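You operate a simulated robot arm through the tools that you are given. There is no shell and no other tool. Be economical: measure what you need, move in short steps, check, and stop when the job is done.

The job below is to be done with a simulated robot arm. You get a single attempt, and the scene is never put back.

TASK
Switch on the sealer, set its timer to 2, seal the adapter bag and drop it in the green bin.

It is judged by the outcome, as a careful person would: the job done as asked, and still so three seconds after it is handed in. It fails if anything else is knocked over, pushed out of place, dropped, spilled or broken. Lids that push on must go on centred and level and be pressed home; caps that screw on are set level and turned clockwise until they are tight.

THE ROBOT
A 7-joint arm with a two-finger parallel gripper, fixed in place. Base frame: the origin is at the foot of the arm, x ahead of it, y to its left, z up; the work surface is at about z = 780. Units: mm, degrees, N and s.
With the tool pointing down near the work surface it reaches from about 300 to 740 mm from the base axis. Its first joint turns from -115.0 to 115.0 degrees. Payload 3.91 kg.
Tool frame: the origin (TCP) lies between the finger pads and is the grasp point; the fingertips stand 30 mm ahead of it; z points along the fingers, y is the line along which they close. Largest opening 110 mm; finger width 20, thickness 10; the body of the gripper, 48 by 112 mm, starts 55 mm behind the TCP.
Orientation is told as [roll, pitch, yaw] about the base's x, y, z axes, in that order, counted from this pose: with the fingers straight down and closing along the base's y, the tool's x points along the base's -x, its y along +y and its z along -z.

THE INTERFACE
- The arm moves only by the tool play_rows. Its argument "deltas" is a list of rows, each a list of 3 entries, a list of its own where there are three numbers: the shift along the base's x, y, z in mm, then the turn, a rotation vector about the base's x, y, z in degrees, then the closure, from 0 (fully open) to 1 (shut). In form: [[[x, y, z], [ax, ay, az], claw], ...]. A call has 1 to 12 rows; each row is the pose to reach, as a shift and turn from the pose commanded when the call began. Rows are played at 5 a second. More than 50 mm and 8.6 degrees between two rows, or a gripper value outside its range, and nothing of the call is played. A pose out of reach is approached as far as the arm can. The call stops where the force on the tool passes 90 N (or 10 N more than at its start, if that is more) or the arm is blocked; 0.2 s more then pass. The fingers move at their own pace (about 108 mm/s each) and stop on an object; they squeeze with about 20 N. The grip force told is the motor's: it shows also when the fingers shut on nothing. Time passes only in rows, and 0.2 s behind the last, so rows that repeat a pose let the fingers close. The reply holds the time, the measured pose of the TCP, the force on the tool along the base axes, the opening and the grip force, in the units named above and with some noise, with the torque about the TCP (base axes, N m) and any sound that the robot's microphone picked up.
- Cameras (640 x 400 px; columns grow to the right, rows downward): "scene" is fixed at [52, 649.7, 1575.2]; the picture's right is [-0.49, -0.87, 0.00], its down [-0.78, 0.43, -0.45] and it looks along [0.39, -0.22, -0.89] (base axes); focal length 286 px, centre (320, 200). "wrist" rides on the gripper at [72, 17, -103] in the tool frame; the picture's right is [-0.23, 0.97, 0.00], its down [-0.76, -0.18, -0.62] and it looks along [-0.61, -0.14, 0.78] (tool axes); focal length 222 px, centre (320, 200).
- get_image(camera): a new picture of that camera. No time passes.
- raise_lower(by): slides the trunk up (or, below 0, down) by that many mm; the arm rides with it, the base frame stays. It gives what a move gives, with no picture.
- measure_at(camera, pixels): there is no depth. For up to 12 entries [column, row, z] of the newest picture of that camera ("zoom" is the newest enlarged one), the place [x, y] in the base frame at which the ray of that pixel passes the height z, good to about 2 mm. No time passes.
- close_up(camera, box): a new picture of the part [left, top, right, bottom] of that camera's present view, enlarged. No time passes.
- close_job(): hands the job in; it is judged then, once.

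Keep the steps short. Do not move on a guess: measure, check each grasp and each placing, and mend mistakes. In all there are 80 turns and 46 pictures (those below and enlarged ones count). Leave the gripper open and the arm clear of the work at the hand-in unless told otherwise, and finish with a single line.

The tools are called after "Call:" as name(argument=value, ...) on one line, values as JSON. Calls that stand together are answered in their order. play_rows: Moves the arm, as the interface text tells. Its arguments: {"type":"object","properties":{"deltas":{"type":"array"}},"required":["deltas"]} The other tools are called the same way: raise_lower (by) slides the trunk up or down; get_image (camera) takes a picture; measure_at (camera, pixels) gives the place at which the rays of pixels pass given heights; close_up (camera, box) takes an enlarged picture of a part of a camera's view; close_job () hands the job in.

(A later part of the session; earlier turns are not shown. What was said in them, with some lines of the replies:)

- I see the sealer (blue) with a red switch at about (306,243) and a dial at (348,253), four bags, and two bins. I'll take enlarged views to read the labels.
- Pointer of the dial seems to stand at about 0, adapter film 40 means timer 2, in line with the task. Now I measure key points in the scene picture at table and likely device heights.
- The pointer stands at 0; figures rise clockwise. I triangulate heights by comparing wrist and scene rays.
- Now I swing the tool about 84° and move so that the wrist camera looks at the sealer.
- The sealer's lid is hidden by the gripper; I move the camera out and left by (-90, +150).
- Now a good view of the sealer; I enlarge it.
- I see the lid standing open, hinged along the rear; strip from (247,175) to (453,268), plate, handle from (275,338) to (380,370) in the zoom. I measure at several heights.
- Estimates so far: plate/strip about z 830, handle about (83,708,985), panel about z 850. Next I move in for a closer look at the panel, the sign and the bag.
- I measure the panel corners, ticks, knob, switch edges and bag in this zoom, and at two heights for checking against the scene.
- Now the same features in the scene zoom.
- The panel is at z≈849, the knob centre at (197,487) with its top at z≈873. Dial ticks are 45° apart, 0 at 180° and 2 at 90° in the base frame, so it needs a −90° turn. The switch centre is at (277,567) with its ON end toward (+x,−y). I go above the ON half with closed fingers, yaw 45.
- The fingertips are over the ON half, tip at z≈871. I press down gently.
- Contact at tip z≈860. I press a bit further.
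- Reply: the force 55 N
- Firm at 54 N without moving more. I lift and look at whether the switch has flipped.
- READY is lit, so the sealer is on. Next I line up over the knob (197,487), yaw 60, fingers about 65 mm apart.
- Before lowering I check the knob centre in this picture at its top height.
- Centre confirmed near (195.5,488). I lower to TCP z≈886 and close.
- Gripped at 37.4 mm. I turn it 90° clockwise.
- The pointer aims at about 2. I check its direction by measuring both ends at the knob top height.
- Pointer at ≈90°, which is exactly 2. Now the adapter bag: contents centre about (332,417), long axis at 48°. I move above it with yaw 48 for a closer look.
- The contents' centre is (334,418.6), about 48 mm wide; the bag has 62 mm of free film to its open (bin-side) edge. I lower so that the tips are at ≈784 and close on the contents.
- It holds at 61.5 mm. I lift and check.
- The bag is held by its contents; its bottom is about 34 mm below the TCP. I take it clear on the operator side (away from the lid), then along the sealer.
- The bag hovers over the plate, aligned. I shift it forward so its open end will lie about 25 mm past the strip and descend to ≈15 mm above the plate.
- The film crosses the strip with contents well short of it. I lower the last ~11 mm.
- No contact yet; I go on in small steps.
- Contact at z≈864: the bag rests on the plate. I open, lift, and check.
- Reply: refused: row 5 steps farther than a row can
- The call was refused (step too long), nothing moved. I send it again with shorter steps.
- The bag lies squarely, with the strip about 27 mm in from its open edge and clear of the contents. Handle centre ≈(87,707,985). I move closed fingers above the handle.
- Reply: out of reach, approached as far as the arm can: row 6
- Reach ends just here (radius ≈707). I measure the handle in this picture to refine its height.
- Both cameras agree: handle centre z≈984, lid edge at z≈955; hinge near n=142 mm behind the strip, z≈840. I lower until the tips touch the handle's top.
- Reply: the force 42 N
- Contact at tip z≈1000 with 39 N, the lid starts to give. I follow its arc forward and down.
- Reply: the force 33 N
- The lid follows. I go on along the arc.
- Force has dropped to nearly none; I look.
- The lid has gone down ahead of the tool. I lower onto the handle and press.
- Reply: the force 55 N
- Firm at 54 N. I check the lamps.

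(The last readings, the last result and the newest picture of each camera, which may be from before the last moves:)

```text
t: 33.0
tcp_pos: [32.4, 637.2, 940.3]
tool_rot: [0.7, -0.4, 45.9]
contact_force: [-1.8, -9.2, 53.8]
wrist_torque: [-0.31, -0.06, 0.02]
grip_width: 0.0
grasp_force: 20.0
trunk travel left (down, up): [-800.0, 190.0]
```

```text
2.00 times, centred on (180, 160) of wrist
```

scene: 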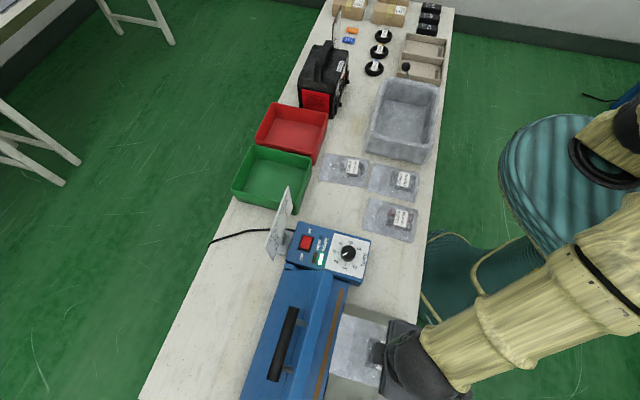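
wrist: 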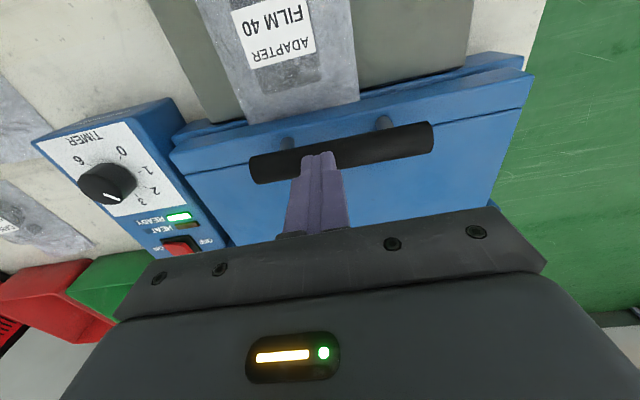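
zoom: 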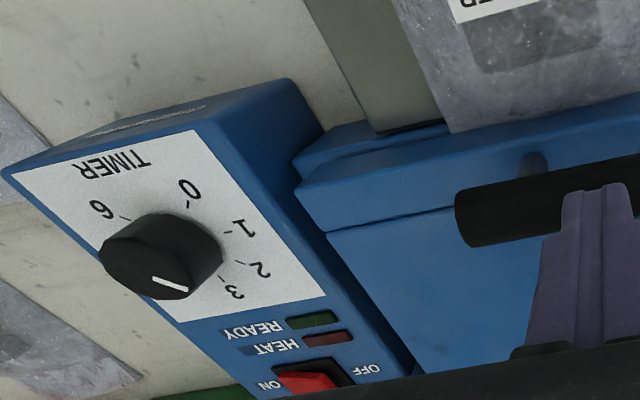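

READY has gone out, so the cycle has begun. I hold the press.

Call:
play_rows(deltas=[[[0, 0, -1], [0, 0, 0], 1], [[0, 0, -1], [0, 0, 0], 1], [[0, 0, -1], [0, 0, 0], 1], [[0, 0, -1], [0, 0, 0], 1], [[0, 0, -1], [0, 0, 0], 1], [[0, 0, -1], [0, 0, 0], 1], [[0, 0, -1], [0, 0, 0], 1], [[0, 0, -1], [0, 0, 0], 1], [[0, 0, -1], [0, 0, 0], 1], [[0, 0, -1], [0, 0, 0], 1], [[0, 0, -1], [0, 0, 0], 1], [[0, 0, -1], [0, 0, 0], 1]])

Call:
close_up(camera="wrist", box=[20, 60, 340, 260])

```text
t: 35.6
tcp_pos: [33.2, 638.9, 941.5]
tool_rot: [0.7, -0.7, 45.9]
contact_force: [-2.5, -7.8, 60.9]
wrist_torque: [-0.28, -0.03, -0.02]
grip_width: 0.2
grasp_force: 19.8
trunk travel left (down, up): [-800.0, 190.0]
```

```text
2.00 times, centred on (180, 160) of wrist
```

zoom: 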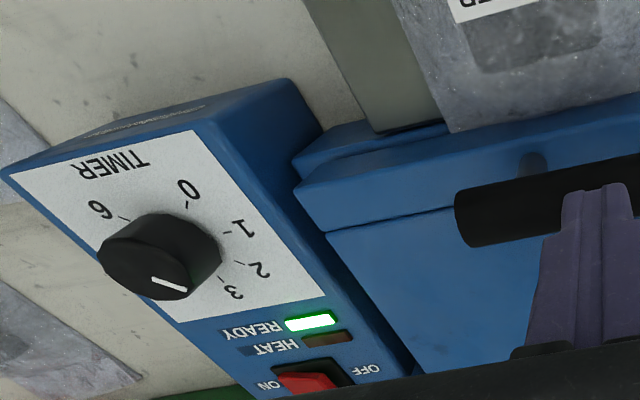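

READY is lit again: the cycle has ended. I lift off and see whether the lid rises.

Call:
play_rows(deltas=[[[0, 0, 10], [0, 0, 0], 1], [[0, 0, 30], [0, 0, 0], 1], [[0, 0, 60], [0, 0, 0], 1], [[-15, -15, 90], [0, 0, 0], 1], [[-30, -30, 130], [0, 0, 0], 1]])

Call:
get_image(camera="wrist")

```text
t: 36.8
tcp_pos: [2.9, 609.0, 1062.4]
tool_rot: [0.0, 0.1, 46.0]
contact_force: [-0.1, 0.2, -0.6]
wrist_torque: [0.02, 0.0, -0.01]
grip_width: 0.1
grasp_force: 19.4
trunk travel left (down, up): [-800.0, 190.0]
```

```text
9 pictures are left
```

wrist: 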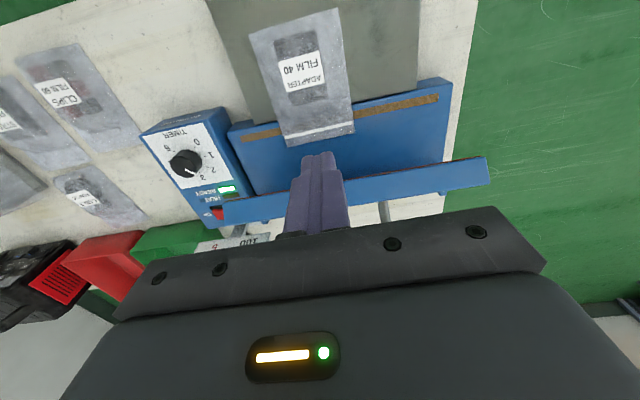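

The lid has opened by itself and a light line is visible across the bag at (320,133). I enlarge it.

Call:
close_up(camera="wrist", box=[225, 0, 385, 160])

Call:
measure_at(camera="zoom", pixels=[[195, 150, 848], [310, 125, 848], [345, 245, 848], [235, 270, 848], [205, 340, 832], [415, 305, 832]])

```text
2.50 times, centred on (305, 80) of wrist
```

zoom: 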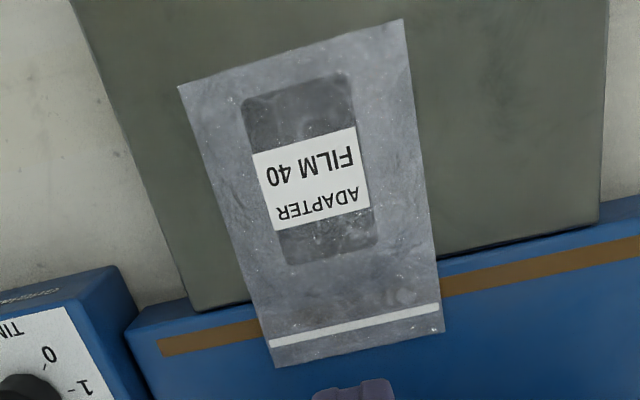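

```text
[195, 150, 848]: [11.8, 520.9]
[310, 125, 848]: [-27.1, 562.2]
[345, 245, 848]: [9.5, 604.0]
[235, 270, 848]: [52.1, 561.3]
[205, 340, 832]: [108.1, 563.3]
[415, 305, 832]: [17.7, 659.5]
```

A clean, full-width seal. Now I measure the contents for the pick-up.

Call:
measure_at(camera="zoom", pixels=[[242, 105, 845], [350, 78, 845], [378, 245, 845], [285, 265, 845], [314, 173, 845], [180, 87, 832], [402, 20, 832], [445, 332, 832], [275, 366, 832]])

Call:
measure_at(camera="scene", pixels=[[233, 188, 830], [253, 147, 830], [313, 180, 830], [278, 208, 830], [280, 180, 790], [278, 209, 800]])

```text
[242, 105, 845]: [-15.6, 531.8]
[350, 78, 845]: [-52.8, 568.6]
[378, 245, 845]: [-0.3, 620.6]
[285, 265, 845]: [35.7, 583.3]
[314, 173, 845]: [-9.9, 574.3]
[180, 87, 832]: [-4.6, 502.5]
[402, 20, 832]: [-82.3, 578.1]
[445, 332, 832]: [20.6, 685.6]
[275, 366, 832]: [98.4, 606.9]
```

```text
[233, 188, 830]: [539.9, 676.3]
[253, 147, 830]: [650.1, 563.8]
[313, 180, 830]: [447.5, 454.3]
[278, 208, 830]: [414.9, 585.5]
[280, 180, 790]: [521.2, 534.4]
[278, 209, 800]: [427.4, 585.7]
```

Contents still at (−9,574). I open the fingers and go down to grasp as before (TCP z≈864).

Call:
play_rows(deltas=[[[-12, -35, 0], [0, 0, 0], 0.3], [[-12, -35, -45], [0, 0, 0], 0.3], [[-12, -35, -90], [0, 0, 0], 0.3], [[-12, -35, -135], [0, 0, 0], 0.3], [[-12, -35, -175], [0, 0, 0], 0.3], [[-12, -35, -197.5], [0, 0, 0], 0.3], [[-12, -35, -197.5], [0, 0, 0], 1], [[-12, -35, -197.5], [0, 0, 0], 1], [[-12, -35, -197.5], [0, 0, 0], 1]])

Call:
play_rows(deltas=[[[0, 0, 15], [0, 0, 0], 1], [[-12, -12, 45], [0, 0, 0], 1], [[-25, -26, 75], [0, 0, 0], 1], [[-25, -26, 105], [0, 0, 0], 1]])

Call:
get_image(camera="wrist")

```text
t: 38.8
tcp_pos: [-8.8, 575.3, 863.3]
tool_rot: [-0.1, 0.1, 46.0]
contact_force: [-0.2, 0.1, -0.3]
wrist_torque: [-0.03, 0.02, 0.03]
grip_width: 61.3
grasp_force: 20.0
trunk travel left (down, up): [-800.0, 190.0]
```

```text
t: 39.8
tcp_pos: [-33.3, 548.5, 968.7]
tool_rot: [-0.1, 0.1, 45.8]
contact_force: [0.0, 0.2, -1.3]
wrist_torque: [-0.01, -0.02, 0.0]
grip_width: 61.3
grasp_force: 19.9
trunk travel left (down, up): [-800.0, 190.0]
```

```text
7 pictures are left
```

wrist: 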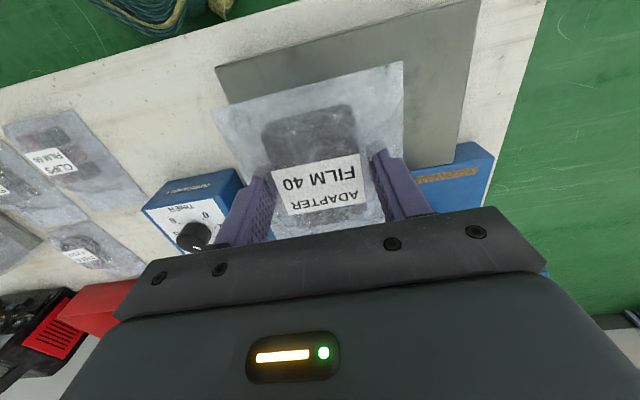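

Held at 61.3 mm. I enlarge the bins in the scene view to get the green bin's rim exactly.

Call:
close_up(camera="scene", box=[220, 90, 350, 230])

```text
2.86 times, centred on (285, 160) of scene
```

zoom: 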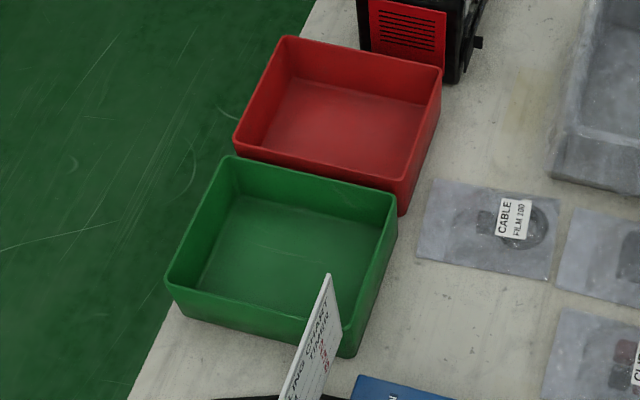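

Call:
measure_at(camera="zoom", pixels=[[167, 280, 850], [230, 157, 850], [397, 197, 850], [343, 322, 850], [343, 355, 780], [397, 230, 780], [282, 240, 785], [332, 278, 900], [332, 278, 920], [340, 320, 780]])

```text
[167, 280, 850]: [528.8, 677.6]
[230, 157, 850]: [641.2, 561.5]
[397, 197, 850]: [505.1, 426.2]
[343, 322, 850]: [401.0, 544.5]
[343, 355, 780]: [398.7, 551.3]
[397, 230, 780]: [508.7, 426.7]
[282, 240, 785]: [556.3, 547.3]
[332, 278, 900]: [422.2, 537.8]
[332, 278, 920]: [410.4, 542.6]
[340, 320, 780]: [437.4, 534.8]
```

Rim of the green bin at z≈850, corners (529,678), (641,562), (505,426), (401,545). I carry the bag back round the sealer's front side, then line up on the bin away from the sign.

Call:
play_rows(deltas=[[[25, -25, 10], [0, 0, 0], 1], [[51, -49, 15], [0, 0, 0], 1], [[77, -74, 15], [0, 0, 0], 1], [[102, -98, 15], [0, 0, 0], 1], [[128, -123, 15], [0, 0, 0], 1], [[153, -147, 15], [0, 0, 0], 1], [[179, -172, 15], [0, 0, 0], 1], [[204, -196, 15], [0, 0, 0], 1], [[230, -221, 15], [0, 0, 0], 1], [[255, -245, 15], [0, 0, 0], 1]])

Call:
play_rows(deltas=[[[28, 12, 0], [0, 0, 0], 1], [[55, 24, 0], [0, 0, 0], 1], [[83, 36, 0], [0, 0, 0], 1], [[111, 48, 0], [0, 0, 0], 1], [[136, 75, 0], [0, 0, 0], 1], [[160, 101, 0], [0, 0, 0], 1], [[184, 126, 0], [0, 0, 0], 1], [[208, 151, 0], [0, 0, 0], 1], [[232, 176, 0], [0, 0, 0], 1]])

```text
t: 42.0
tcp_pos: [222.2, 303.4, 985.5]
tool_rot: [0.1, 0.0, 45.8]
contact_force: [0.0, 0.2, -1.0]
wrist_torque: [0.03, 0.0, 0.02]
grip_width: 61.6
grasp_force: 19.9
trunk travel left (down, up): [-800.0, 190.0]
```

```text
t: 44.0
tcp_pos: [455.0, 479.7, 984.2]
tool_rot: [0.0, 0.1, 46.0]
contact_force: [-0.3, 0.1, 0.1]
wrist_torque: [0.0, 0.03, 0.0]
grip_width: 61.4
grasp_force: 20.2
trunk travel left (down, up): [-800.0, 190.0]
```

Now forward to the bin, dropping to z≈945 on the way (bag still above the rim).

Call:
play_rows(deltas=[[[16, 16, -15], [0, 0, 0], 1], [[31, 32, -30], [0, 0, 0], 1], [[40, 41, -38], [0, 0, 0], 1], [[48, 49, -40], [0, 0, 0], 1]])

Call:
get_image(camera="wrist")

```text
t: 45.0
tcp_pos: [501.7, 529.1, 943.6]
tool_rot: [0.0, 0.1, 46.0]
contact_force: [1.1, 0.0, -1.8]
wrist_torque: [-0.01, 0.01, -0.03]
grip_width: 61.8
grasp_force: 20.4
trunk travel left (down, up): [-800.0, 190.0]
```

```text
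5 pictures are left
```

wrist: 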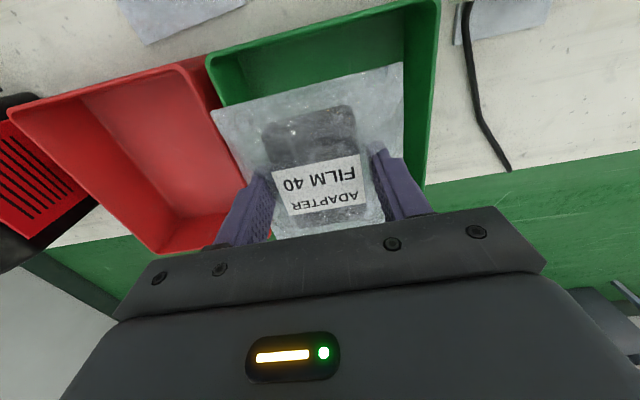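

Reached. I check the bag's corners (at z≈911) against the rim in this picture.

Call:
measure_at(camera="wrist", pixels=[[213, 112, 911], [402, 63, 911], [384, 222, 911], [277, 240, 911], [207, 60, 850], [438, 3, 850], [423, 185, 850]])

```text
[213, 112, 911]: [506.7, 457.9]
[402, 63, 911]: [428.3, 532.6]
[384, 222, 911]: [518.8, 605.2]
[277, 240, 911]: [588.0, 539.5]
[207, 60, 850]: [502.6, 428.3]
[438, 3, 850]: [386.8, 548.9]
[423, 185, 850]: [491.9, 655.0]
```

All corners lie inside; the near edge has ~10 mm margin, so I push 8 mm more outward while lowering.

Call:
play_rows(deltas=[[[5.5, 5.7, -15], [0, 0, 0], 1], [[5.5, 5.7, -40], [0, 0, 0], 1]])

Call:
play_rows(deltas=[[[0, 0, -20], [0, 0, 0], 1], [[0, 0, -40], [0, 0, 0], 1], [[0, 0, -60], [0, 0, 0], 1], [[0, 0, -70], [0, 0, 0], 1]])

Call:
get_image(camera="wrist")

```text
t: 45.6
tcp_pos: [506.5, 535.0, 903.4]
tool_rot: [0.1, 0.0, 45.9]
contact_force: [0.6, 0.5, -1.2]
wrist_torque: [0.02, -0.05, 0.04]
grip_width: 61.8
grasp_force: 19.9
trunk travel left (down, up): [-800.0, 190.0]
```

```text
t: 46.6
tcp_pos: [498.9, 524.1, 836.9]
tool_rot: [0.0, 0.0, 46.0]
contact_force: [0.7, 0.2, -1.3]
wrist_torque: [-0.02, 0.01, -0.02]
grip_width: 61.5
grasp_force: 20.1
out of reach, approached as far as the arm can: row 1, 2, 3, 4
trunk travel left (down, up): [-800.0, 190.0]
```

```text
4 pictures are left
```

wrist: 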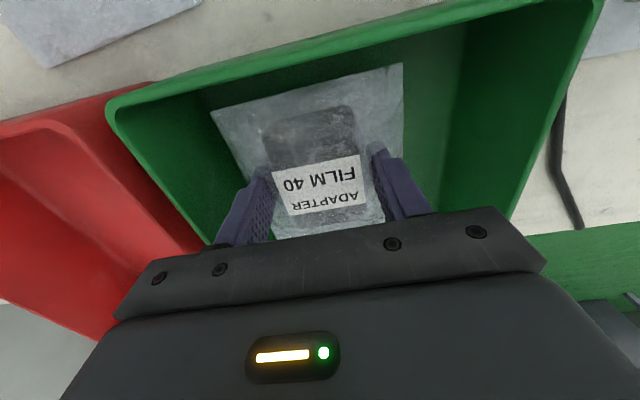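

The bag is inside the bin below the rim (bag bottom ≈803), touching nothing. I release and lift straight up.

Call:
play_rows(deltas=[[[0, 0, 0], [0, 0, 0], 0.3], [[0, 0, 0], [0, 0, 0], 0.25], [[0, 0, 20], [0, 0, 0], 0.25], [[0, 0, 60], [0, 0, 0], 0.25], [[0, 0, 105], [0, 0, 0], 0.25], [[-20, -20, 145], [0, 0, 0], 0.25], [[-50, -50, 165], [0, 0, 0], 0.25]])

Call:
get_image(camera="wrist")

```text
t: 48.2
tcp_pos: [449.0, 472.9, 1003.7]
tool_rot: [0.0, -0.1, 46.0]
contact_force: [-0.4, 0.0, 0.0]
wrist_torque: [0.0, 0.01, -0.01]
grip_width: 82.4
grasp_force: 0.1
trunk travel left (down, up): [-800.0, 190.0]
```

```text
3 pictures are left
```

wrist: 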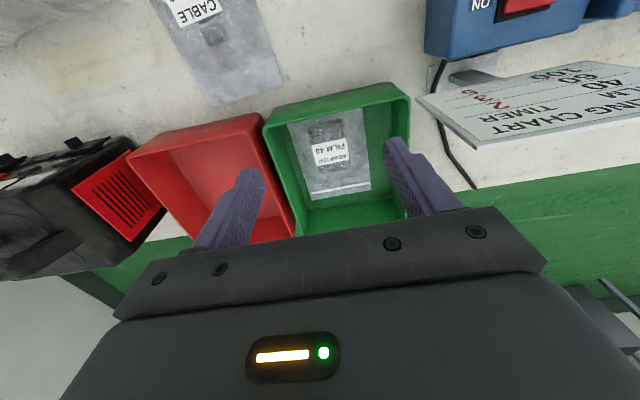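

The sealed bag lies flat in the green bin. I back the arm off toward the base with the fingers open and take a last scene view.

Call:
play_rows(deltas=[[[-25, -25, 20], [0, 0, 0], 0], [[-55, -55, 40], [0, 0, 0], 0], [[-85, -85, 60], [0, 0, 0], 0], [[-115, -115, 80], [0, 0, 0], 0], [[-145, -145, 100], [0, 0, 0], 0]])

Call:
get_image(camera="scene")

```text
t: 49.4
tcp_pos: [302.9, 326.6, 1101.4]
tool_rot: [-0.1, 0.0, 45.9]
contact_force: [0.1, 0.4, -0.2]
wrist_torque: [0.01, -0.03, -0.03]
grip_width: 109.9
grasp_force: 0.0
trunk travel left (down, up): [-800.0, 190.0]
```

```text
2 pictures are left
```

scene: 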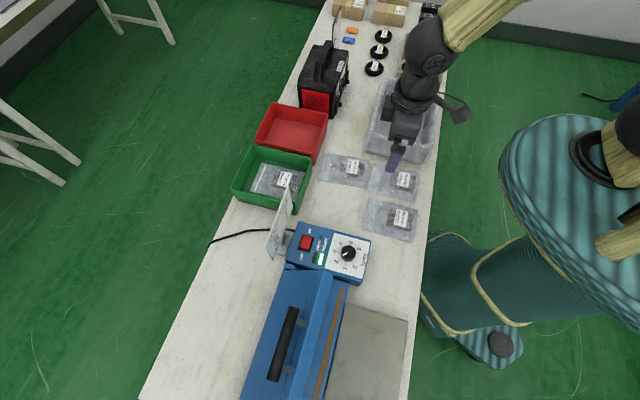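

Everything is in place: bag in the green bin, sealer on with its timer at 2, nothing else moved. I hand in.

Call:
close_job()

```text
The job is handed in.
```

The sealer is on with its timer at 2, and the adapter bag is sealed across its full width and lying in the green bin.
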